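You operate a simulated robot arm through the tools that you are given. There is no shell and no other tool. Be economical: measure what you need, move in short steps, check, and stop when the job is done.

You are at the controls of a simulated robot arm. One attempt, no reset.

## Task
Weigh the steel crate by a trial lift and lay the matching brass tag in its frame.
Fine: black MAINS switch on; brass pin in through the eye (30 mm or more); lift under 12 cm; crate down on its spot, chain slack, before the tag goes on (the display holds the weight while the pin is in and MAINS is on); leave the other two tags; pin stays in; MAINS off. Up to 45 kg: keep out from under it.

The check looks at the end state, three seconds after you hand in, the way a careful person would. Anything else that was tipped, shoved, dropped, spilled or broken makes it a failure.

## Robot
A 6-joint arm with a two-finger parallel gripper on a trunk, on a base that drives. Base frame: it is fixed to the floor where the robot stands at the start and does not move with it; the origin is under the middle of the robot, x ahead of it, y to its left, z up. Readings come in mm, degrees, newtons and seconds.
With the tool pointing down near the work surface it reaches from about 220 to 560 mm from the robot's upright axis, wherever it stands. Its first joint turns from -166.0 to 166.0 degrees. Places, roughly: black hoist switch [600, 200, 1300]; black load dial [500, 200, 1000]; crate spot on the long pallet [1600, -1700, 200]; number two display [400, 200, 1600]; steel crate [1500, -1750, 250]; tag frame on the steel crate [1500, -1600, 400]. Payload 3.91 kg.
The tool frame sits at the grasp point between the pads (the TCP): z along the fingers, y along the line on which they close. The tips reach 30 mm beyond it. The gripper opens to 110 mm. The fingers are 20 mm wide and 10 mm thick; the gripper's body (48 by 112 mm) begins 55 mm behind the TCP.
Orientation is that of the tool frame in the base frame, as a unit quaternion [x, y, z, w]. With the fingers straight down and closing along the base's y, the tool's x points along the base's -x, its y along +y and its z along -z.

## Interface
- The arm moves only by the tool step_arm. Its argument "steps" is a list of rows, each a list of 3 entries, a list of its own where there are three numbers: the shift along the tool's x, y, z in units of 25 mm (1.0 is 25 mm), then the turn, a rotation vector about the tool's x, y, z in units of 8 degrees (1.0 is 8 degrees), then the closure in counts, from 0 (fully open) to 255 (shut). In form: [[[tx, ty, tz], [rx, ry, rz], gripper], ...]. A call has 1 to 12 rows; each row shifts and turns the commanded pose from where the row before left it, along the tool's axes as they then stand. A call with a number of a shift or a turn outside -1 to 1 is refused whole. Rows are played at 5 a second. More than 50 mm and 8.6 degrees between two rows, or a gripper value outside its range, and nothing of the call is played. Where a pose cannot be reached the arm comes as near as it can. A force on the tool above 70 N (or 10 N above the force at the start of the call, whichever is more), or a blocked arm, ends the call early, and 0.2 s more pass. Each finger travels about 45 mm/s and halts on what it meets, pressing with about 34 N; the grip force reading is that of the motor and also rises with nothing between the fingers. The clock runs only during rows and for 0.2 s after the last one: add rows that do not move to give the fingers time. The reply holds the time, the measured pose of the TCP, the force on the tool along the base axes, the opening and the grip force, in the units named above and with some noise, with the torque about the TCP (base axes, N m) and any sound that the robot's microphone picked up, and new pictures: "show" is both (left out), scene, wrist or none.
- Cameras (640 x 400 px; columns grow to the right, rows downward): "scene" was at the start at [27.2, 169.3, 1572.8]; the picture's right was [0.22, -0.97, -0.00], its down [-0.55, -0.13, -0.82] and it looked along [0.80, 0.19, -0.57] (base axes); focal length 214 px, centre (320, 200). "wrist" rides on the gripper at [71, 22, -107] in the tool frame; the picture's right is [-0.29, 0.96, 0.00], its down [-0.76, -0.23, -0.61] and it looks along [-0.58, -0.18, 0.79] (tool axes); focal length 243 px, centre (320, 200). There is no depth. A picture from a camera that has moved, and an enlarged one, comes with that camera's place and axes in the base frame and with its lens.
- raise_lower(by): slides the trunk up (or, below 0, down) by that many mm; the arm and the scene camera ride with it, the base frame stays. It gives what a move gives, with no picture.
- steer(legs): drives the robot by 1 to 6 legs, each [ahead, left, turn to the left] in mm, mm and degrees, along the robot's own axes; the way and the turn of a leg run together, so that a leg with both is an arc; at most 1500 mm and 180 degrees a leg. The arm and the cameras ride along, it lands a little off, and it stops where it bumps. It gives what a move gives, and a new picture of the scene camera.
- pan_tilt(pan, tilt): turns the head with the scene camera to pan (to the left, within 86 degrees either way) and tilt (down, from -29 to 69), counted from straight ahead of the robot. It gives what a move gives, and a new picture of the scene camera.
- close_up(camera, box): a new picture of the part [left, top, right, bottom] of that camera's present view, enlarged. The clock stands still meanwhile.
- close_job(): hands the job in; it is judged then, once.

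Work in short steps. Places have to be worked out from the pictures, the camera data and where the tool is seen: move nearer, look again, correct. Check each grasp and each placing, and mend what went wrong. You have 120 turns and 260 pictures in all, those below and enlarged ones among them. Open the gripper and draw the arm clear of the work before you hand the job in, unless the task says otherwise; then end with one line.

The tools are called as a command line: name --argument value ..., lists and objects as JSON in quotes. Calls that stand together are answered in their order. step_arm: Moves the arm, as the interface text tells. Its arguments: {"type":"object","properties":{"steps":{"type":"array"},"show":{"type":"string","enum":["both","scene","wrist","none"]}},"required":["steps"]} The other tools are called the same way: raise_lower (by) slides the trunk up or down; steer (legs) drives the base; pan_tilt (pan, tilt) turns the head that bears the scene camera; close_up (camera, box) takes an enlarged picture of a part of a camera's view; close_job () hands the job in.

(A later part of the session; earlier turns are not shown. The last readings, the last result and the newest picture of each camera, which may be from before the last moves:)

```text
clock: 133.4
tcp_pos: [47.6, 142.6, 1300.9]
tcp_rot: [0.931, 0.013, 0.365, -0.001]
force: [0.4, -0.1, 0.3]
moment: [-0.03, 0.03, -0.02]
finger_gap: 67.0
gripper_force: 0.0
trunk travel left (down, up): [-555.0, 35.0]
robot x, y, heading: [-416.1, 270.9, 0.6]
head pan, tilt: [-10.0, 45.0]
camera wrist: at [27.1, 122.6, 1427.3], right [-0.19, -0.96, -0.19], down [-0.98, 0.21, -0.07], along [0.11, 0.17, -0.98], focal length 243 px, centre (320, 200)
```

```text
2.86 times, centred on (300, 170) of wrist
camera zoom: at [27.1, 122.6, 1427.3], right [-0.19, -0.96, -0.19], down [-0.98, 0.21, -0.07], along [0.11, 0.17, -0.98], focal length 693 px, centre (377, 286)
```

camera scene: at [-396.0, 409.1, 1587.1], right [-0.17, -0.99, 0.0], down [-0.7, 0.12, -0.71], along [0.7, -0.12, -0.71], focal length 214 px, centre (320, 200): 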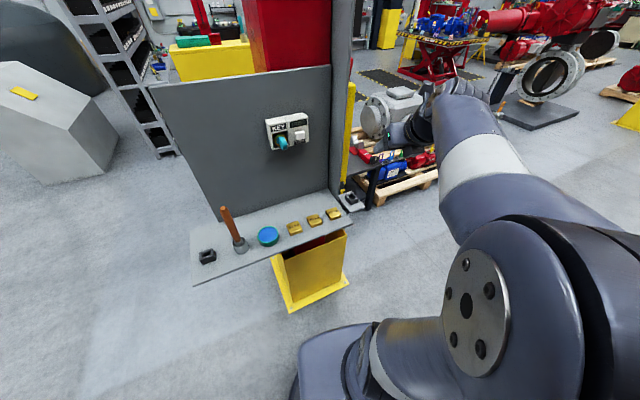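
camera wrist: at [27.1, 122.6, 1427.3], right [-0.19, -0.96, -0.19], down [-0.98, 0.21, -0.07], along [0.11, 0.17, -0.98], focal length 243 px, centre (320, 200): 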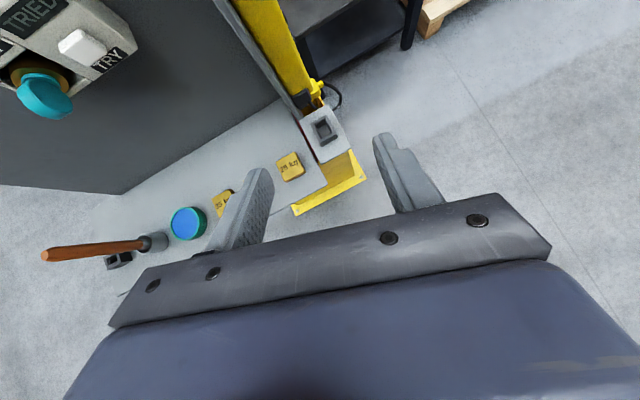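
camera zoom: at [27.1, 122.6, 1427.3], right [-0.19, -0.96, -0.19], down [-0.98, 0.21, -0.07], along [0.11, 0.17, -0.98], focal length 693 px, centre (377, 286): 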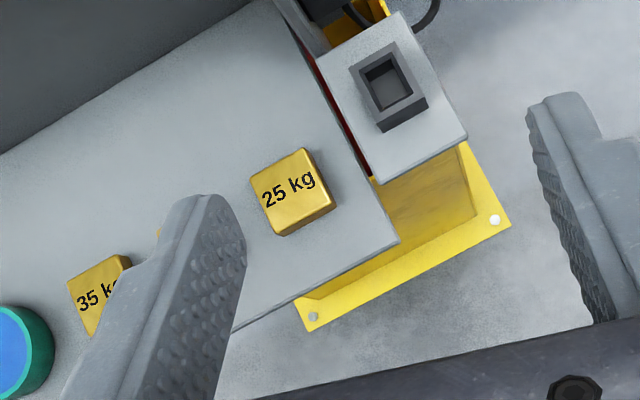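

Tags are ~48 mm square blocks, 15 mm thick, skewed ~16° like the pallet. I shift the base, yaw the tool 15°, and lower to above the tag.

steer --legs '[[50, 105, 0]]'

step_arm --steps '[[[0, 0, 0], [0.64, 0, -0.69], 50], [[0, 0, 0], [0.64, 0, -0.69], 50]]' --show "none"

raise_lower --by -270

step_arm --steps '[[[0, 0, 0], [0, 0, 0], 50]]' --show "both"

```text
clock: 134.7
tcp_pos: [98.9, 249.8, 1300.0]
tcp_rot: [0.931, 0.015, 0.365, -0.002]
force: [0.4, 0.4, 0.1]
moment: [0.0, -0.02, -0.05]
finger_gap: 67.0
gripper_force: 0.1
trunk travel left (down, up): [-555.0, 35.0]
robot x, y, heading: [-364.7, 377.9, 0.6]
head pan, tilt: [-10.0, 45.0]
camera scene: at [-345.8, 515.4, 1587.0], right [-0.17, -0.99, 0.0], down [-0.7, 0.12, -0.71], along [0.7, -0.12, -0.71], focal length 214 px, centre (320, 200)
```

scene: 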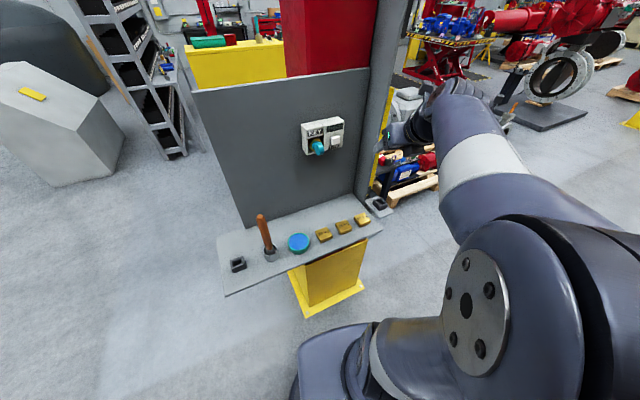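

```text
clock: 135.3
tcp_pos: [97.4, 249.3, 1301.8]
tcp_rot: [0.921, 0.135, 0.361, -0.049]
force: [0.0, -0.1, -0.1]
moment: [-0.03, -0.01, -0.02]
finger_gap: 88.6
gripper_force: 0.1
trunk travel left (down, up): [-555.0, 35.0]
robot x, y, heading: [-365.4, 375.5, 0.4]
head pan, tilt: [-10.0, 45.0]
```

```text
clock: 138.0
tcp_pos: [96.4, 249.3, 1031.1]
tcp_rot: [0.922, 0.136, 0.36, -0.05]
force: [-0.3, 0.1, 0.7]
moment: [-0.05, 0.04, -0.01]
finger_gap: 88.3
gripper_force: 0.2
trunk travel left (down, up): [-285.0, 305.0]
robot x, y, heading: [-365.1, 374.8, 0.4]
head pan, tilt: [-10.0, 45.0]
```

```text
clock: 138.4
tcp_pos: [96.7, 249.5, 1031.4]
tcp_rot: [0.921, 0.136, 0.361, -0.05]
force: [0.7, 0.3, 0.1]
moment: [0.03, 0.01, 0.01]
finger_gap: 88.2
gripper_force: 0.1
trunk travel left (down, up): [-285.0, 305.0]
robot x, y, heading: [-368.3, 373.8, 0.3]
head pan, tilt: [-10.0, 45.0]
camera scene: at [-346.0, 514.8, 1317.1], right [-0.17, -0.99, 0.0], down [-0.7, 0.12, -0.71], along [0.7, -0.12, -0.71], focal length 214 px, centre (320, 200)
camera wrist: at [83.3, 224.2, 1157.6], right [0.07, -0.98, -0.19], down [-1.0, -0.06, -0.07], along [0.06, 0.19, -0.98], focal length 243 px, centre (320, 200)
```

scene: 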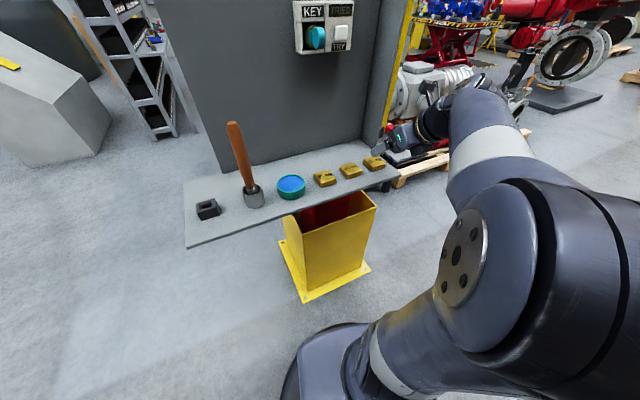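
wrist: 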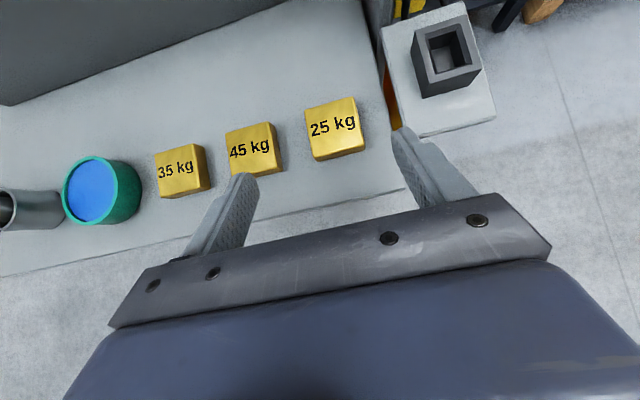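

Tag centre ≈(174,261), tool heading matches. Narrow to ~71 mm (to miss the 45 kg tag) and move to ~45 mm above grip height.

step_arm --steps '[[[0.127, 0.104, 0.8], [0, 0, 0], 90], [[0.127, 0.104, 0.8], [0, 0, 0], 90], [[0.127, 0.104, 0.8], [0, 0, 0], 90], [[0.127, 0.104, 0.8], [0, 0, 0], 90], [[0, 0, 0], [0, 0, 0], 90]]' --show "wrist"

```text
clock: 139.6
tcp_pos: [162.1, 257.9, 980.7]
tcp_rot: [0.921, 0.135, 0.361, -0.049]
force: [0.0, 0.4, 0.5]
moment: [-0.03, 0.03, 0.0]
finger_gap: 71.3
gripper_force: 0.1
trunk travel left (down, up): [-285.0, 305.0]
robot x, y, heading: [-366.5, 381.6, 0.3]
head pan, tilt: [-10.0, 45.0]
camera wrist: at [148.1, 232.8, 1107.4], right [0.07, -0.98, -0.19], down [-1.0, -0.06, -0.07], along [0.06, 0.19, -0.98], focal length 243 px, centre (320, 200)
```

wrist: 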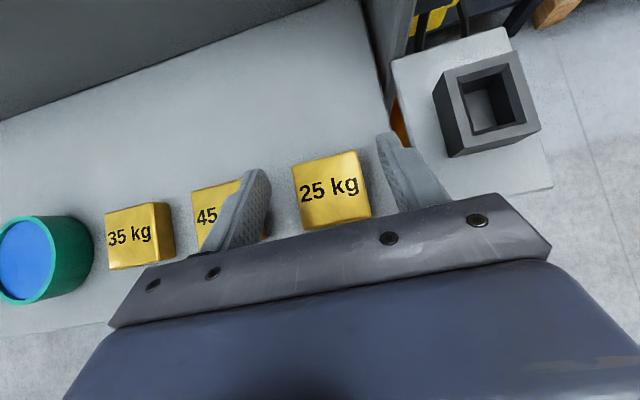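

Well aligned; lower 42 mm in three rows.

step_arm --steps '[[[-0.42, -0.024, 0.375], [0, 0, 0], 90], [[-0.42, -0.024, 0.375], [0, 0, 0], 90], [[-0.42, -0.024, 0.375], [0, 0, 0], 90]]' --show "wrist"

close_up --camera "scene" --box '[320, 110, 440, 200]'

```text
clock: 140.4
tcp_pos: [159.4, 257.4, 948.7]
tcp_rot: [0.918, 0.133, 0.371, -0.045]
force: [1.7, 1.9, 56.3]
moment: [2.3, -0.18, 0.4]
finger_gap: 71.5
gripper_force: 0.4
trunk travel left (down, up): [-285.0, 305.0]
robot x, y, heading: [-369.5, 377.2, 0.0]
head pan, tilt: [-10.0, 45.0]
camera wrist: at [141.3, 233.0, 1075.3], right [0.07, -0.98, -0.19], down [-0.99, -0.05, -0.09], along [0.08, 0.19, -0.98], focal length 243 px, centre (320, 200)
```

wrist: 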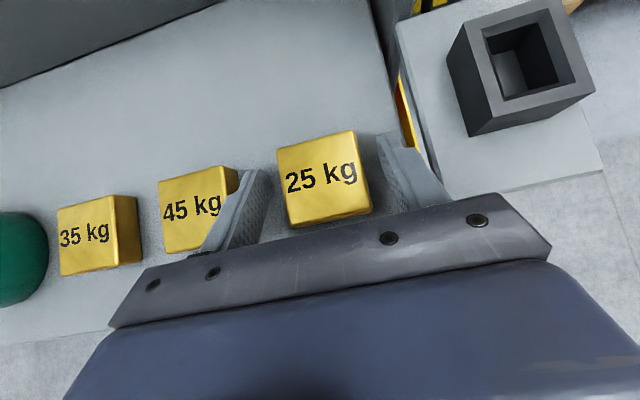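

```text
4.44 times, centred on (380, 155) of scene
camera zoom: at [-349.3, 515.4, 1318.3], right [-0.17, -0.99, 0.0], down [-0.7, 0.12, -0.71], along [0.7, -0.12, -0.71], focal length 953 px, centre (53, 400)
```

zoom: 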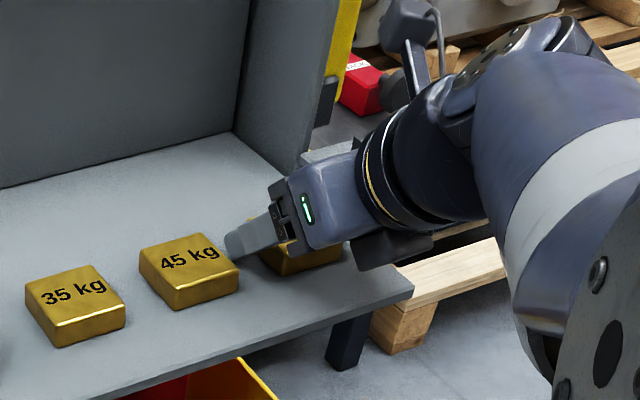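

Force +56 N up on the left finger: it's resting on the shelf (shelf ≈920, tag top ≈940 by re-triangulation). Lift off 4 mm, ease back 5 mm, then close on the tag.

step_arm --steps '[[[-0.04, 0, -0.3], [0, 0, 0], 90], [[0, 0, 0], [0, 0, 0], 90]]' --show "none"

step_arm --steps '[[[0, 0, 0], [0, 0, 0], 255], [[0, 0, 0], [0, 0, 0], 255], [[0, 0, 0], [0, 0, 0], 255], [[0, 0, 0], [0, 0, 0], 255]]' --show "wrist"

```text
clock: 141.0
tcp_pos: [159.4, 256.8, 949.0]
tcp_rot: [0.919, 0.134, 0.368, -0.048]
force: [38.2, 12.3, 40.3]
moment: [2.01, -1.2, -1.53]
finger_gap: 71.6
gripper_force: 0.1
trunk travel left (down, up): [-285.0, 305.0]
robot x, y, heading: [-364.6, 375.3, 0.6]
head pan, tilt: [-10.0, 45.0]
```

```text
clock: 142.0
tcp_pos: [152.4, 256.2, 949.8]
tcp_rot: [0.92, 0.135, 0.365, -0.049]
force: [-4.9, 15.9, 46.0]
moment: [1.82, -0.13, 0.18]
finger_gap: 49.5
gripper_force: 34.6
trunk travel left (down, up): [-285.0, 305.0]
robot x, y, heading: [-370.7, 379.9, 0.5]
head pan, tilt: [-10.0, 45.0]
camera wrist: at [135.6, 232.0, 1075.3], right [0.07, -0.98, -0.19], down [-1.0, -0.05, -0.08], along [0.07, 0.19, -0.98], focal length 243 px, centre (320, 200)
```

wrist: 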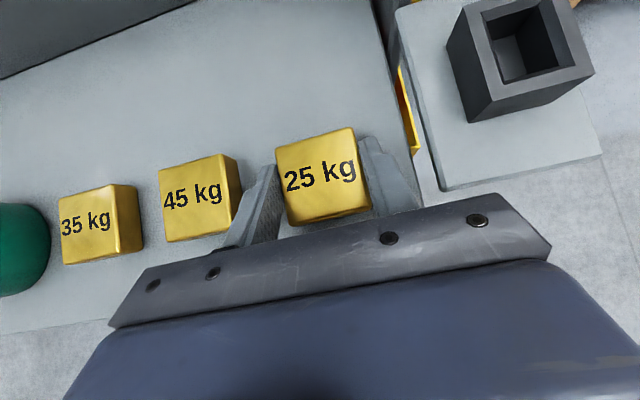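

Gripped at 49.5 mm. Lift straight up.

step_arm --steps '[[[0.4, 0, -0.43], [0, 0, 0], 255], [[0.68, 0, -0.73], [0, 0, 0], 255], [[0.68, 0, -0.73], [0, 0, 0], 255], [[0.68, 0, -0.73], [0, 0, 0], 255], [[0.68, 0, -0.73], [0, 0, 0], 255]]' --show "both"

close_up --camera "wrist" --box '[200, 100, 440, 250]'

```text
clock: 143.2
tcp_pos: [152.0, 257.1, 1057.5]
tcp_rot: [0.921, 0.135, 0.361, -0.05]
force: [0.2, 0.7, -1.9]
moment: [0.01, 0.03, 0.03]
finger_gap: 49.5
gripper_force: 34.5
trunk travel left (down, up): [-285.0, 305.0]
robot x, y, heading: [-366.6, 378.5, 0.7]
head pan, tilt: [-10.0, 45.0]
camera scene: at [-345.9, 514.8, 1317.0], right [-0.17, -0.99, 0.0], down [-0.7, 0.12, -0.71], along [0.7, -0.12, -0.71], focal length 214 px, centre (320, 200)
camera wrist: at [138.5, 232.4, 1184.3], right [0.07, -0.98, -0.19], down [-1.0, -0.06, -0.07], along [0.06, 0.19, -0.98], focal length 243 px, centre (320, 200)
```

scene: 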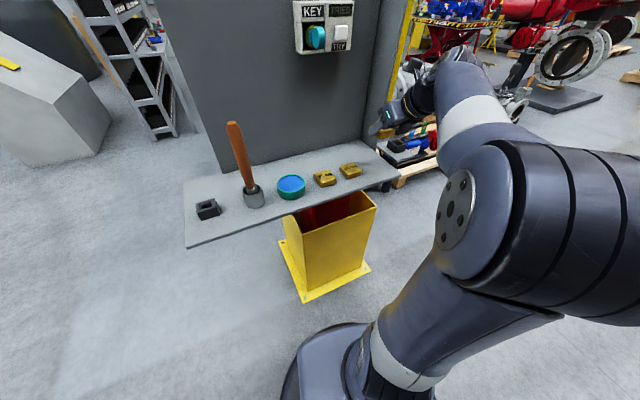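
wrist: 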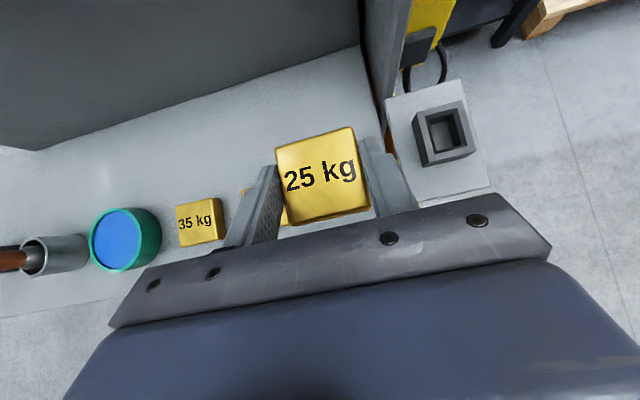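

```text
2.67 times, centred on (320, 175) of wrist
camera zoom: at [138.5, 232.4, 1184.3], right [0.07, -0.98, -0.19], down [-1.0, -0.06, -0.07], along [0.06, 0.19, -0.98], focal length 647 px, centre (320, 267)
```

zoom: 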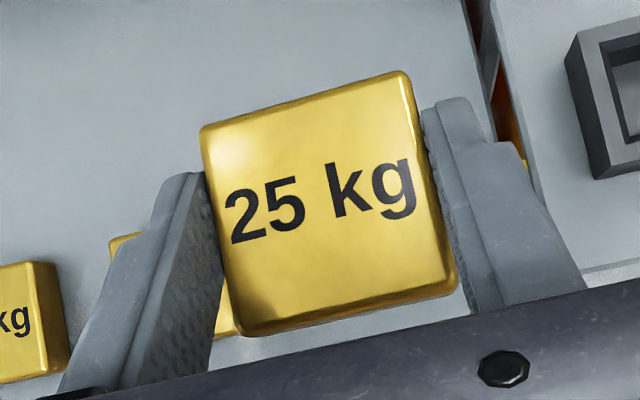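

Tag held square, 49.5 mm wide. I back off and carry it to the crate: back, strafe right, ahead, turn 15°.

steer --legs '[[-150, 0, 0], [0, -1130, 0], [0, -1130, 0], [1040, 0, 0], [0, 0, 14.5]]'

pan_tilt --pan 0 --tilt 40

```text
clock: 161.2
tcp_pos: [1039.1, -1923.6, 1058.5]
tcp_rot: [0.903, 0.229, 0.353, -0.086]
force: [0.3, -0.3, -0.6]
moment: [0.01, 0.01, 0.01]
finger_gap: 49.6
gripper_force: 33.8
trunk travel left (down, up): [-285.0, 305.0]
robot x, y, heading: [509.3, -1915.1, 12.3]
head pan, tilt: [-10.0, 45.0]
camera scene: at [498.6, -1774.4, 1317.1], right [0.04, -1.0, 0.0], down [-0.71, -0.03, -0.71], along [0.71, 0.03, -0.71], focal length 214 px, centre (320, 200)
```

scene: 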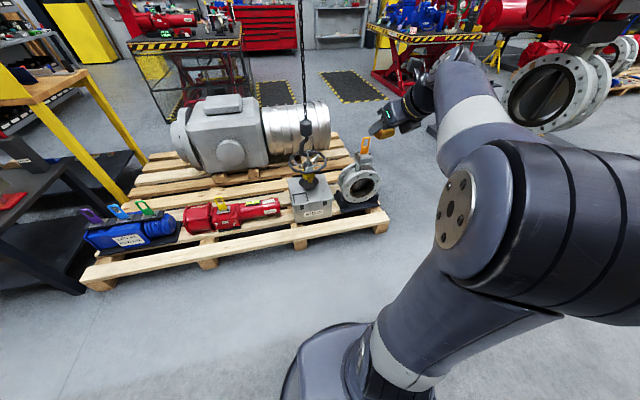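

```text
clock: 161.9
tcp_pos: [1040.0, -1924.4, 1057.4]
tcp_rot: [0.903, 0.23, 0.353, -0.087]
force: [0.5, -0.8, -1.2]
moment: [-0.02, 0.01, 0.0]
finger_gap: 49.4
gripper_force: 34.0
trunk travel left (down, up): [-285.0, 305.0]
robot x, y, heading: [509.9, -1917.3, 12.2]
head pan, tilt: [0.0, 40.0]
camera scene: at [500.4, -1759.6, 1324.3], right [0.21, -0.98, 0.0], down [-0.63, -0.14, -0.77], along [0.75, 0.16, -0.64], focal length 214 px, centre (320, 200)
```

scene: 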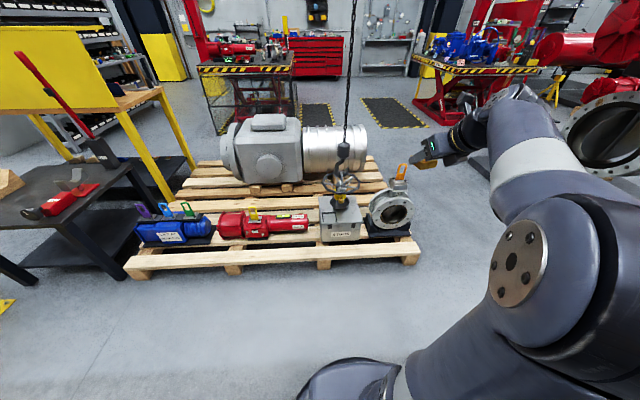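

Carried well. Now align: robot heading to 15°, yaw the tool back 15°, and move to ~150 mm short of the working stance.

steer --legs '[[280, 16, 3]]'

step_arm --steps '[[[0, -0.9, 0], [-0.66, 0, 0.71], 255], [[0, -0.9, 0], [-0.66, 0, 0.71], 255], [[0, -0.9, 0], [0, 0, 0], 255], [[0, -0.9, 0], [0, 0, 0], 255], [[0, -0.9, 0], [0, 0, 0], 255], [[0, -0.9, 0], [0, 0, 0], 255]]' --show "none"

raise_lower --by -280

step_arm --steps '[[[0, 0, 0], [0, 0, 0], 255]]' --show "both"

```text
clock: 163.8
tcp_pos: [1307.8, -1811.8, 1057.3]
tcp_rot: [0.895, 0.255, 0.352, -0.097]
force: [-0.7, -0.7, -0.9]
moment: [0.04, 0.01, 0.01]
finger_gap: 49.6
gripper_force: 33.7
trunk travel left (down, up): [-285.0, 305.0]
robot x, y, heading: [776.6, -1830.3, 15.2]
head pan, tilt: [0.0, 40.0]
camera scene: at [761.0, -1677.3, 1324.3], right [0.27, -0.96, 0.0], down [-0.62, -0.17, -0.77], along [0.74, 0.2, -0.64], focal length 214 px, centre (320, 200)
```

scene: 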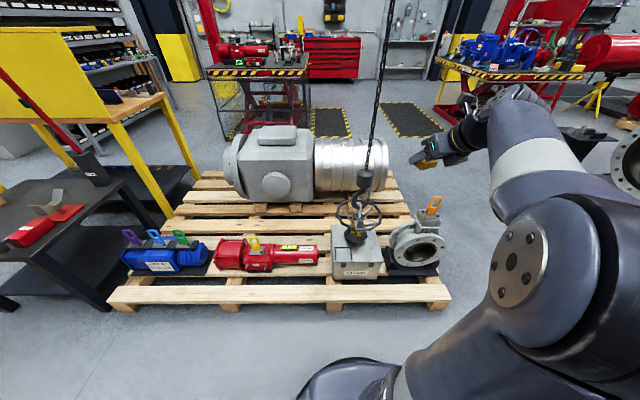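

```text
clock: 165.2
tcp_pos: [1269.4, -1719.8, 1056.1]
tcp_rot: [0.921, 0.135, 0.362, -0.05]
force: [-0.1, 1.0, -0.5]
moment: [0.02, -0.03, 0.0]
finger_gap: 49.6
gripper_force: 34.4
out of reach, approached as far as the arm can: row 5, 6
trunk travel left (down, up): [-285.0, 305.0]
robot x, y, heading: [775.3, -1827.8, 15.6]
head pan, tilt: [0.0, 40.0]
```

```text
clock: 168.1
tcp_pos: [1269.1, -1719.2, 774.8]
tcp_rot: [0.921, 0.136, 0.362, -0.051]
force: [-0.6, -0.1, -1.2]
moment: [0.04, 0.04, 0.01]
finger_gap: 49.6
gripper_force: 34.4
trunk travel left (down, up): [-5.0, 585.0]
robot x, y, heading: [775.0, -1831.5, 15.6]
head pan, tilt: [0.0, 40.0]
```

```text
clock: 168.5
tcp_pos: [1268.7, -1718.9, 775.4]
tcp_rot: [0.921, 0.135, 0.362, -0.051]
force: [0.3, 1.0, -1.4]
moment: [-0.04, 0.04, 0.01]
finger_gap: 49.3
gripper_force: 33.9
trunk travel left (down, up): [-5.0, 585.0]
robot x, y, heading: [774.0, -1830.9, 15.4]
head pan, tilt: [0.0, 40.0]
camera scene: at [761.1, -1677.3, 1044.3], right [0.27, -0.96, 0.0], down [-0.62, -0.17, -0.77], along [0.74, 0.2, -0.64], focal length 214 px, centre (320, 200)
camera wrist: at [1255.0, -1744.3, 902.2], right [0.07, -0.98, -0.19], down [-1.0, -0.06, -0.07], along [0.06, 0.2, -0.98], focal length 243 px, centre (320, 200)
```

scene: 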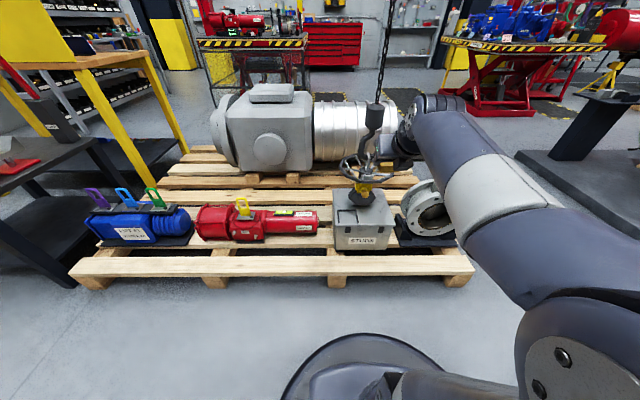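
wrist: 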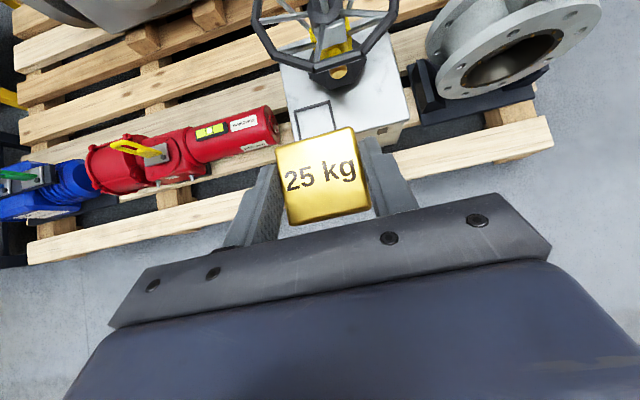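

Tag held, frame visible beyond it. Lower the arm 210 mm here, in front of the crate.

step_arm --steps '[[[-0.68, 0, 0.73], [0, 0, 0], 255], [[-0.68, 0, 0.73], [0, 0, 0], 255], [[-0.68, 0, 0.73], [0, 0, 0], 255], [[-0.68, 0, 0.73], [0, 0, 0], 255], [[-0.68, 0, 0.73], [0, 0, 0], 255], [[-0.68, 0, 0.73], [0, 0, 0], 255], [[-0.68, 0, 0.73], [0, 0, 0], 255], [[-0.68, 0, 0.73], [0, 0, 0], 255], [[-0.68, 0, 0.73], [0, 0, 0], 255]]' --show "wrist"

close_up --camera "scene" --box '[310, 150, 440, 260]'

```text
clock: 170.5
tcp_pos: [1267.3, -1719.3, 549.6]
tcp_rot: [0.921, 0.135, 0.362, -0.05]
force: [-0.4, 0.3, -1.4]
moment: [0.01, 0.0, -0.05]
finger_gap: 49.5
gripper_force: 33.6
trunk travel left (down, up): [-5.0, 585.0]
robot x, y, heading: [773.8, -1832.1, 15.5]
head pan, tilt: [0.0, 40.0]
camera wrist: at [1252.9, -1744.4, 677.0], right [0.07, -0.98, -0.19], down [-1.0, -0.06, -0.07], along [0.06, 0.2, -0.98], focal length 243 px, centre (320, 200)
```

wrist: 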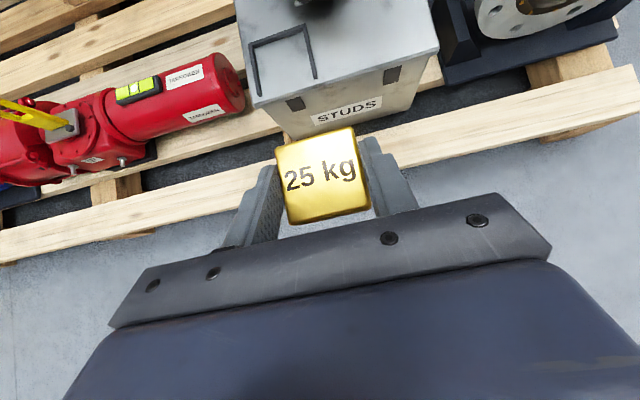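

```text
3.64 times, centred on (375, 205) of scene
camera zoom: at [761.0, -1677.3, 1044.3], right [0.27, -0.96, 0.0], down [-0.62, -0.17, -0.77], along [0.74, 0.2, -0.64], focal length 780 px, centre (120, 182)
```

zoom: 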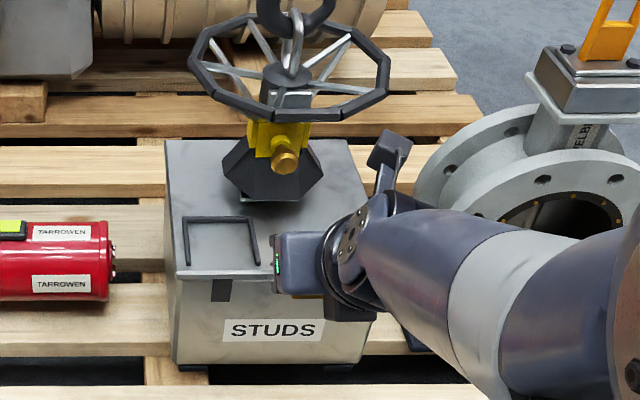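

Frame corners triangulate: centre ≈(1469,−1610), lid z≈357, outer ≈84 mm wide. Enlarge to measure bar width and height.

close_up --camera "wrist" --box '[230, 0, 390, 120]'

```text
3.33 times, centred on (310, 60) of wrist
camera zoom: at [1252.9, -1744.4, 677.0], right [0.07, -0.98, -0.19], down [-1.0, -0.06, -0.07], along [0.06, 0.2, -0.98], focal length 809 px, centre (353, 667)
```

zoom: 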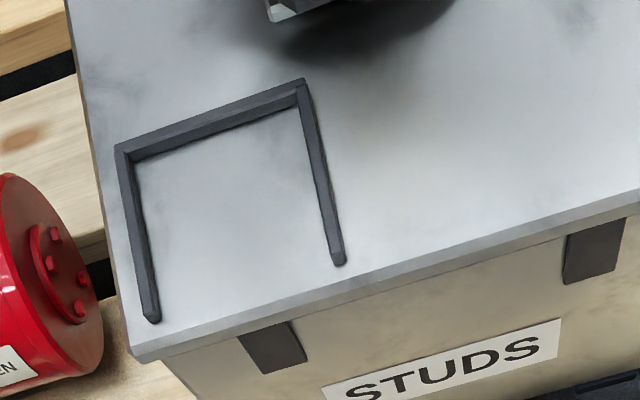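

Bars are only ~6 mm tall and ~73 mm apart inside; fingers with tag are 69.5 mm. Plan: go low first, then slide in under the wheel rim. Drive 110 ahead, 51 left.

steer --legs '[[110, 51, 0]]'

step_arm --steps '[[[-0.68, 0, 0.73], [0, 0, 0], 255], [[-0.68, 0, 0.73], [0, 0, 0], 255], [[-0.68, 0, 0.73], [0, 0, 0], 255]]' --show "wrist"

close_up --camera "scene" --box '[290, 150, 450, 270]'

```text
clock: 171.7
tcp_pos: [1358.6, -1639.3, 551.2]
tcp_rot: [0.921, 0.137, 0.362, -0.051]
force: [0.5, -0.4, -1.4]
moment: [0.0, -0.01, 0.01]
finger_gap: 49.6
gripper_force: 33.7
trunk travel left (down, up): [-5.0, 585.0]
robot x, y, heading: [871.1, -1750.7, 15.6]
head pan, tilt: [0.0, 40.0]
camera scene: at [852.5, -1598.3, 1044.3], right [0.27, -0.96, 0.0], down [-0.62, -0.17, -0.77], along [0.74, 0.21, -0.64], focal length 214 px, centre (320, 200)
```

scene: 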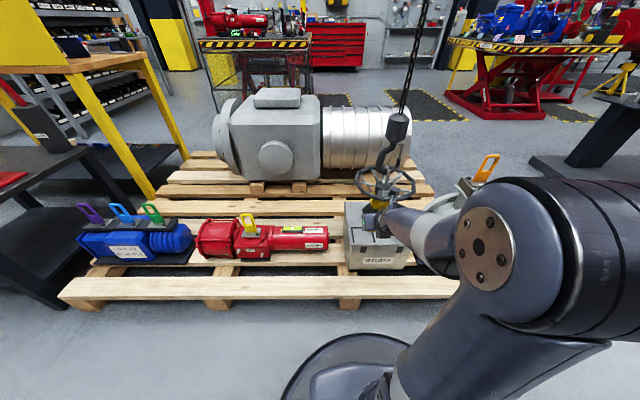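

```text
clock: 172.5
tcp_pos: [1359.1, -1637.0, 496.4]
tcp_rot: [0.921, 0.138, 0.361, -0.055]
force: [0.7, 0.8, -0.5]
moment: [-0.01, 0.01, 0.01]
finger_gap: 49.5
gripper_force: 33.9
out of reach, approached as far as the arm can: row 2, 3
trunk travel left (down, up): [-5.0, 585.0]
robot x, y, heading: [868.3, -1753.0, 15.7]
head pan, tilt: [0.0, 40.0]
camera wrist: at [1344.6, -1663.6, 623.4], right [0.08, -0.98, -0.2], down [-1.0, -0.06, -0.07], along [0.06, 0.2, -0.98], focal length 243 px, centre (320, 200)
```

wrist: 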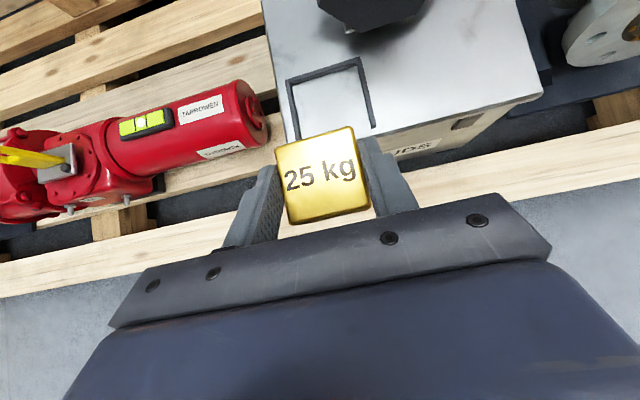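

```text
3.33 times, centred on (370, 210) of scene
camera zoom: at [852.4, -1598.3, 1044.3], right [0.27, -0.96, 0.0], down [-0.62, -0.17, -0.77], along [0.74, 0.21, -0.64], focal length 715 px, centre (153, 167)
```

zoom: 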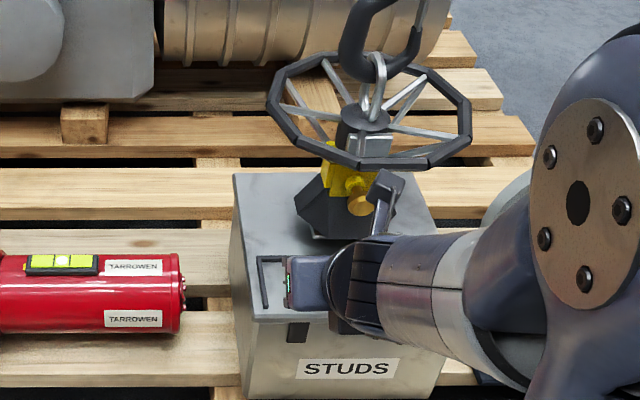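

Reach complaint when the tool sits left of the arm's plane (same as before). I strafe the base 70 mm left and bring the arm back right 70 mm.

steer --legs '[[0, 70, 0]]'

step_arm --steps '[[[0, 0.9, 0], [0, 0, 0], 255], [[0, 0.9, 0], [0, 0, 0], 255], [[0, 0.9, 0], [0, 0, 0], 255]]' --show "none"

step_arm --steps '[[[-0.68, 0, 0.73], [0, 0, 0], 255], [[-0.68, 0, 0.73], [0, 0, 0], 255]]' --show "wrist"

```text
clock: 173.5
tcp_pos: [1339.8, -1569.7, 496.0]
tcp_rot: [0.921, 0.137, 0.361, -0.055]
force: [-1.2, -0.3, -1.2]
moment: [0.04, 0.02, -0.01]
finger_gap: 49.5
gripper_force: 34.4
trunk travel left (down, up): [-5.0, 585.0]
robot x, y, heading: [850.8, -1684.8, 15.5]
head pan, tilt: [0.0, 40.0]
camera scene: at [833.9, -1531.2, 1044.3], right [0.27, -0.96, 0.0], down [-0.62, -0.17, -0.77], along [0.74, 0.21, -0.64], focal length 214 px, centre (320, 200)
```

scene: 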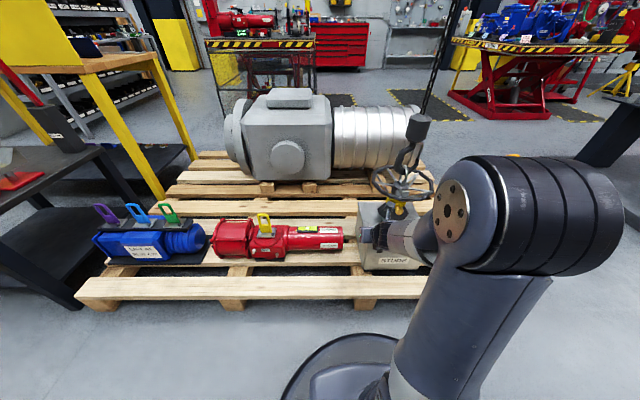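

```text
clock: 174.3
tcp_pos: [1359.9, -1634.7, 497.4]
tcp_rot: [0.921, 0.137, 0.362, -0.055]
force: [-1.1, -0.4, -0.9]
moment: [-0.01, 0.0, 0.02]
finger_gap: 49.4
gripper_force: 34.2
trunk travel left (down, up): [-5.0, 585.0]
robot x, y, heading: [850.7, -1686.7, 15.4]
head pan, tilt: [0.0, 40.0]
```

```text
clock: 174.9
tcp_pos: [1358.4, -1635.0, 446.0]
tcp_rot: [0.921, 0.138, 0.361, -0.056]
force: [0.4, -0.1, -1.0]
moment: [0.01, 0.04, 0.0]
finger_gap: 49.7
gripper_force: 34.1
trunk travel left (down, up): [-5.0, 585.0]
robot x, y, heading: [850.9, -1685.1, 15.3]
head pan, tilt: [0.0, 40.0]
camera wrist: at [1344.9, -1661.1, 573.8], right [0.08, -0.98, -0.2], down [-1.0, -0.06, -0.07], along [0.06, 0.2, -0.98], focal length 243 px, centre (320, 200)
```

wrist: 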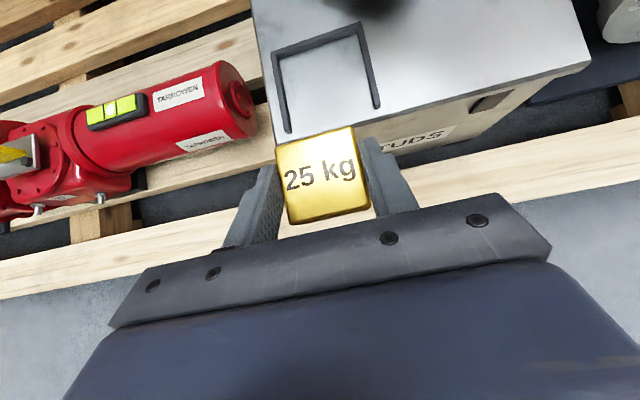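

Frame centre re-measured (1470,−1613). Lower 42 mm in front of the crate, then look before sliding in.

step_arm --steps '[[[-0.57, 0.1, 0.62], [-0.07, 0, 0.07], 255], [[-0.57, 0.1, 0.62], [0, 0, 0], 255]]' --show "wrist"

pan_tilt --pan -15 --tilt 45

close_up --camera "scene" --box '[260, 120, 420, 240]'

```text
clock: 175.5
tcp_pos: [1361.2, -1641.0, 404.7]
tcp_rot: [0.922, 0.131, 0.362, -0.053]
force: [0.3, -0.7, -1.2]
moment: [0.01, 0.02, -0.05]
finger_gap: 49.7
gripper_force: 33.5
trunk travel left (down, up): [-5.0, 585.0]
robot x, y, heading: [850.8, -1687.6, 15.5]
head pan, tilt: [0.0, 40.0]
camera wrist: at [1346.6, -1665.5, 531.4], right [0.06, -0.98, -0.2], down [-1.0, -0.05, -0.07], along [0.06, 0.2, -0.98], focal length 243 px, centre (320, 200)
```

wrist: 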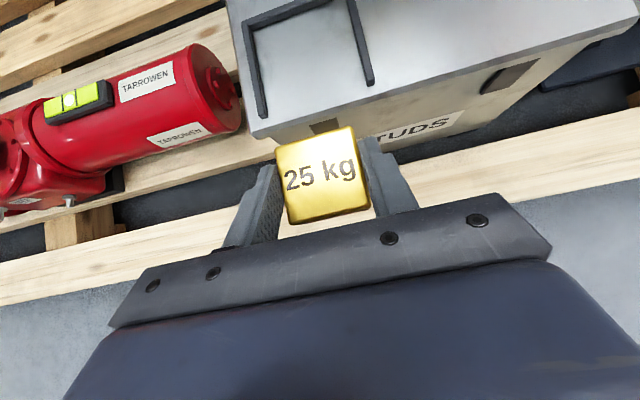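

```text
clock: 176.3
tcp_pos: [1359.9, -1639.6, 404.9]
tcp_rot: [0.922, 0.131, 0.361, -0.052]
force: [0.3, -0.2, -1.2]
moment: [0.0, -0.01, 0.03]
finger_gap: 49.7
gripper_force: 34.1
trunk travel left (down, up): [-5.0, 585.0]
robot x, y, heading: [845.3, -1683.7, 15.5]
head pan, tilt: [-15.0, 45.0]
camera scene: at [833.3, -1553.2, 1037.1], right [0.01, -1.0, 0.0], down [-0.71, -0.01, -0.71], along [0.71, 0.01, -0.71], focal length 214 px, centre (320, 200)
```

scene: 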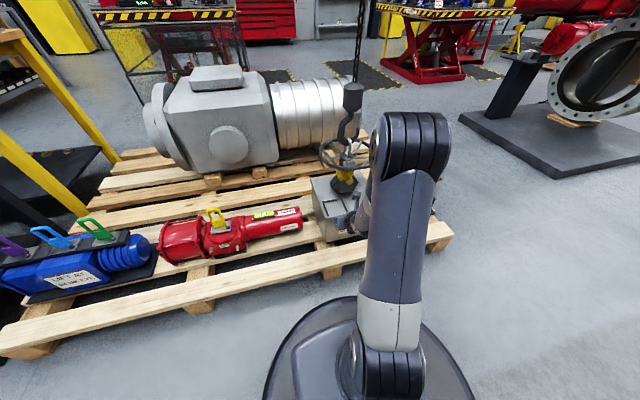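

```text
3.33 times, centred on (340, 180) of scene
camera zoom: at [833.3, -1553.2, 1037.1], right [0.01, -1.0, 0.0], down [-0.71, -0.01, -0.71], along [0.71, 0.01, -0.71], focal length 715 px, centre (253, 267)
```

zoom: 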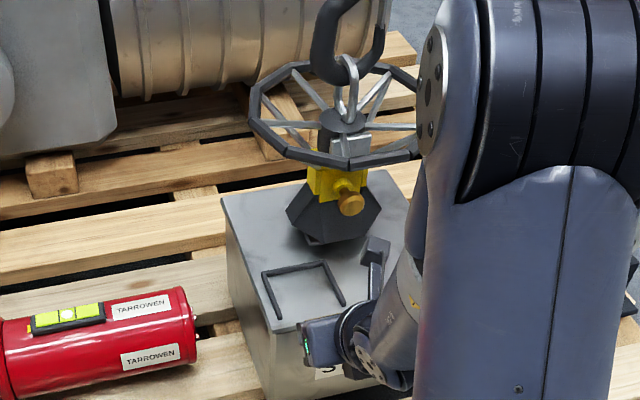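

Tag bottom clears the bars by ~10 mm (lid ≈360). Slide forward 60 mm and look.

step_arm --steps '[[[0.588, 0.038, 0.543], [0, 0, 0], 255], [[0.588, 0.038, 0.543], [0, 0, 0], 255], [[0.588, 0.038, 0.543], [0, 0, 0], 255]]' --show "wrist"

close_up --camera "scene" --box '[290, 130, 410, 240]'

```text
clock: 177.1
tcp_pos: [1419.0, -1625.1, 404.8]
tcp_rot: [0.921, 0.132, 0.362, -0.053]
force: [0.0, 0.5, -1.7]
moment: [0.02, 0.03, 0.02]
finger_gap: 49.4
gripper_force: 34.1
trunk travel left (down, up): [-5.0, 585.0]
robot x, y, heading: [849.9, -1681.4, 15.7]
head pan, tilt: [-15.0, 45.0]
camera wrist: at [1404.6, -1652.4, 531.3], right [0.06, -0.98, -0.2], down [-1.0, -0.05, -0.07], along [0.06, 0.2, -0.98], focal length 243 px, centre (320, 200)
```

wrist: 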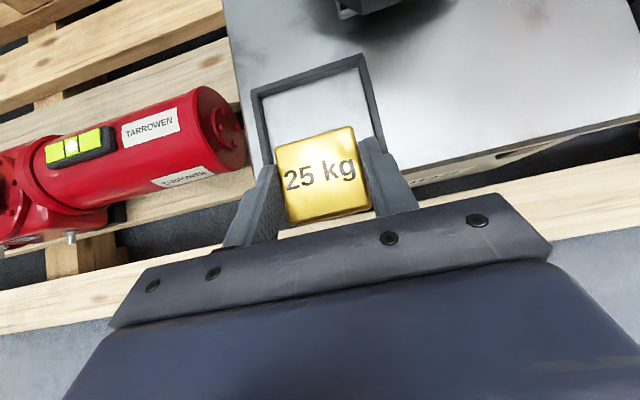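

```text
3.64 times, centred on (350, 185) of scene
camera zoom: at [833.3, -1553.3, 1037.1], right [0.01, -1.0, 0.0], down [-0.71, -0.01, -0.71], along [0.71, 0.01, -0.71], focal length 780 px, centre (211, 254)
```

zoom: 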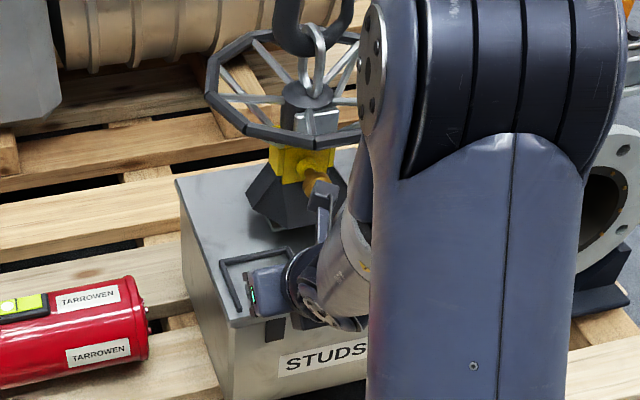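

Laterally centred within a millimetre. Forward 36 mm and 5 mm lower, keeping below the wheel rim.

step_arm --steps '[[[0.25, 0, 0.45], [0, 0, 0], 255], [[0.335, 0.005, 0.34], [0, 0, 0], 255], [[0.335, 0.005, 0.34], [0, 0, 0], 255]]' --show "wrist"

close_up --camera "wrist" --box '[220, 80, 420, 240]'

close_up --camera "scene" --box '[290, 130, 410, 240]'

```text
clock: 177.9
tcp_pos: [1453.2, -1615.8, 400.4]
tcp_rot: [0.922, 0.131, 0.362, -0.053]
force: [0.3, 0.9, -1.1]
moment: [0.0, 0.01, 0.0]
finger_gap: 49.6
gripper_force: 33.6
trunk travel left (down, up): [-5.0, 585.0]
robot x, y, heading: [849.1, -1683.3, 15.6]
head pan, tilt: [-15.0, 45.0]
camera wrist: at [1439.1, -1641.8, 526.5], right [0.06, -0.98, -0.2], down [-1.0, -0.05, -0.07], along [0.06, 0.2, -0.98], focal length 243 px, centre (320, 200)
```

wrist: 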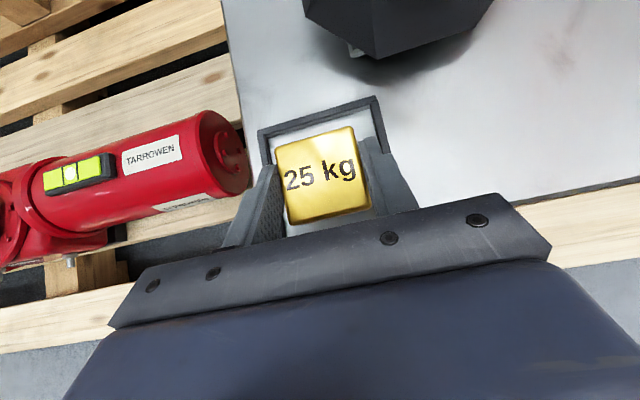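

```text
2.50 times, centred on (320, 160) of wrist
camera zoom: at [1439.1, -1641.8, 526.5], right [0.06, -0.98, -0.2], down [-1.0, -0.05, -0.07], along [0.06, 0.2, -0.98], focal length 606 px, centre (320, 300)
```

zoom: 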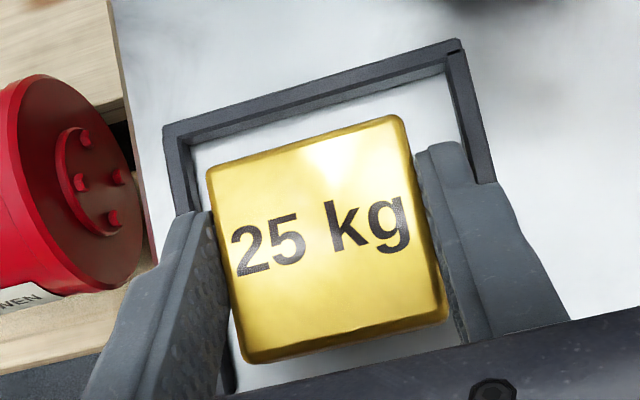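

```text
3.64 times, centred on (350, 185) of scene
camera zoom: at [833.3, -1553.3, 1037.1], right [0.01, -1.0, 0.0], down [-0.71, -0.01, -0.71], along [0.71, 0.01, -0.71], focal length 780 px, centre (211, 254)
```

zoom: 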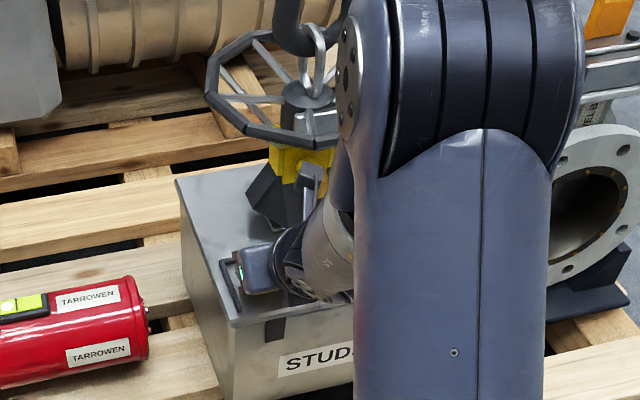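

Frame inner width ≈76 mm versus 69.5 mm; I centre with +4 mm forward, +2 mm right, then lower gently toward the lid.

step_arm --steps '[[[0.117, 0.09, 0.109], [0, 0, 0], 255], [[-0.136, 0, 0.147], [0, 0, 0], 255], [[-0.082, 0, 0.088], [0, 0, 0], 255], [[0, 0, 0], [0, 0, 0], 255]]' --show "none"

close_up --camera "wrist" --box '[220, 80, 420, 240]'

```text
clock: 178.9
tcp_pos: [1457.9, -1617.0, 391.2]
tcp_rot: [0.921, 0.131, 0.362, -0.052]
force: [-0.4, 0.2, -1.7]
moment: [0.0, 0.01, 0.0]
finger_gap: 49.5
gripper_force: 34.3
trunk travel left (down, up): [-5.0, 585.0]
robot x, y, heading: [849.8, -1684.2, 15.4]
head pan, tilt: [-15.0, 45.0]
```

```text
2.50 times, centred on (320, 160) of wrist
camera zoom: at [1444.3, -1642.8, 518.2], right [0.06, -0.98, -0.2], down [-1.0, -0.05, -0.07], along [0.06, 0.2, -0.98], focal length 606 px, centre (320, 300)
```

zoom: 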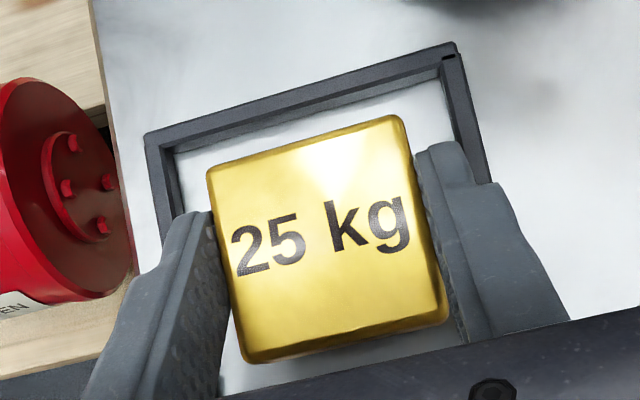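

Centred (frame mid-line v matches TCP within 1 mm). Lower up to 4 mm more for contact.

step_arm --steps '[[[-0.055, 0, 0.059], [0, 0, 0], 255], [[-0.04, 0, 0.044], [0, 0, 0], 255]]' --show "none"

```text
clock: 179.5
tcp_pos: [1457.0, -1616.5, 388.5]
tcp_rot: [0.921, 0.131, 0.362, -0.053]
force: [0.7, -0.4, -1.3]
moment: [-0.03, 0.01, 0.01]
finger_gap: 49.4
gripper_force: 33.7
trunk travel left (down, up): [-5.0, 585.0]
robot x, y, heading: [852.4, -1684.9, 15.3]
head pan, tilt: [-15.0, 45.0]
```

Still no contact (−1.3 N); keep lowering in 1.5 mm rows.

step_arm --steps '[[[-0.04, 0, 0.044], [0, 0, 0], 255], [[-0.04, 0, 0.044], [0, 0, 0], 255], [[-0.04, 0, 0.044], [0, 0, 0], 255]]' --show "none"

close_up --camera "wrist" --box '[220, 80, 420, 240]'

```text
clock: 180.3
tcp_pos: [1459.5, -1615.7, 383.8]
tcp_rot: [0.921, 0.132, 0.363, -0.053]
force: [-1.1, 0.1, 1.3]
moment: [-0.04, -0.09, 0.02]
finger_gap: 49.9
gripper_force: 34.2
trunk travel left (down, up): [-5.0, 585.0]
robot x, y, heading: [849.7, -1684.8, 15.7]
head pan, tilt: [-15.0, 45.0]
```

```text
2.50 times, centred on (320, 160) of wrist
camera zoom: at [1444.4, -1642.1, 510.6], right [0.07, -0.98, -0.2], down [-1.0, -0.05, -0.07], along [0.06, 0.2, -0.98], focal length 606 px, centre (320, 300)
```

zoom: 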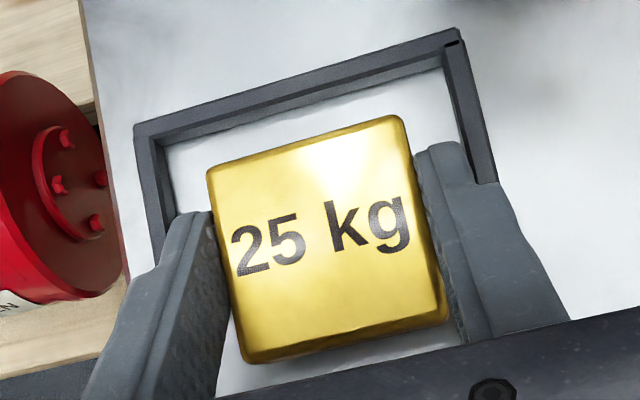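

Force rose +2.6 N: the tag just touches the lid. Open only ~2 mm per side.

step_arm --steps '[[[0, 0, 0], [0, 0, 0], 132], [[0, 0, 0], [0, 0, 0], 132], [[0, 0, 0], [0, 0, 0], 132]]' --show "none"

close_up --camera "wrist" --box '[220, 80, 420, 240]'

```text
clock: 181.1
tcp_pos: [1459.0, -1617.2, 383.9]
tcp_rot: [0.922, 0.131, 0.362, -0.053]
force: [0.4, 0.6, 0.4]
moment: [-0.04, -0.04, -0.02]
finger_gap: 52.6
gripper_force: 0.1
trunk travel left (down, up): [-5.0, 585.0]
robot x, y, heading: [845.5, -1683.7, 15.5]
head pan, tilt: [-15.0, 45.0]
```

```text
2.50 times, centred on (320, 160) of wrist
camera zoom: at [1444.4, -1642.3, 510.3], right [0.06, -0.98, -0.2], down [-1.0, -0.05, -0.07], along [0.06, 0.2, -0.98], focal length 606 px, centre (320, 300)
```

zoom: 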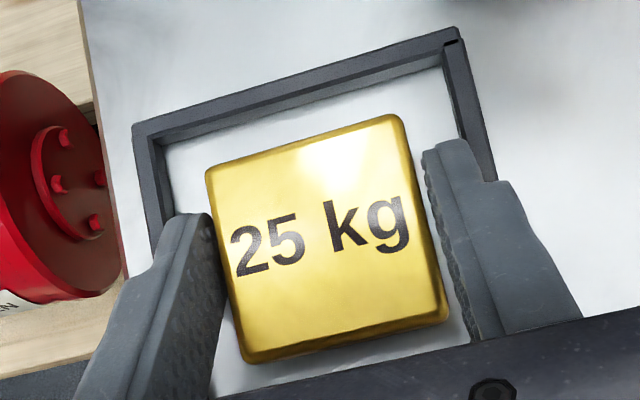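

Released, tag flat in the frame. Withdraw along the tool axis (back and up) away from the wheel.

step_arm --steps '[[[0, -0.03, 0], [0, 0, 0], 128], [[0.15, 0, -0.3], [0, 0, 0], 128], [[0, 0, -0.6], [0, 0, 0], 128], [[-0.2, 0, -0.9], [0, 0, 0], 128], [[-0.3, 0, -0.9], [0, 0, 0], 128], [[-0.3, 0, -0.9], [0, 0, 0], 128], [[-0.3, 0, -0.9], [0, 0, 0], 128]]' --show "wrist"

close_up --camera "wrist" --box '[220, 0, 420, 160]'

```text
clock: 182.7
tcp_pos: [1367.4, -1641.2, 450.0]
tcp_rot: [0.921, 0.131, 0.362, -0.052]
force: [-0.4, -0.2, 0.1]
moment: [-0.03, 0.01, 0.0]
finger_gap: 54.7
gripper_force: 0.1
trunk travel left (down, up): [-5.0, 585.0]
robot x, y, heading: [849.8, -1685.2, 15.5]
head pan, tilt: [-15.0, 45.0]
camera wrist: at [1353.9, -1668.0, 576.6], right [0.06, -0.98, -0.2], down [-1.0, -0.05, -0.07], along [0.06, 0.2, -0.98], focal length 243 px, centre (320, 200)
```

wrist: 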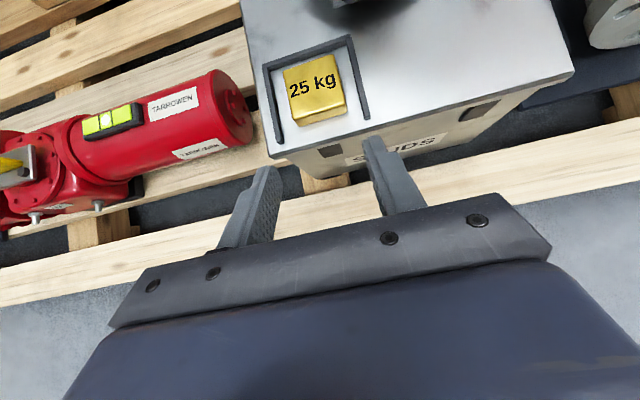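

```text
2.50 times, centred on (320, 80) of wrist
camera zoom: at [1353.9, -1668.0, 576.6], right [0.06, -0.98, -0.2], down [-1.0, -0.05, -0.07], along [0.06, 0.2, -0.98], focal length 606 px, centre (320, 500)
```

zoom: 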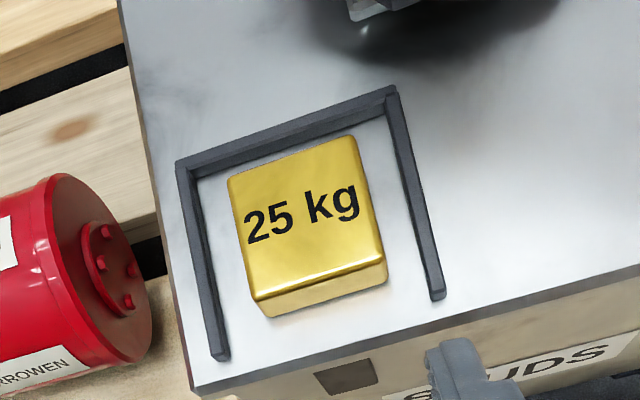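

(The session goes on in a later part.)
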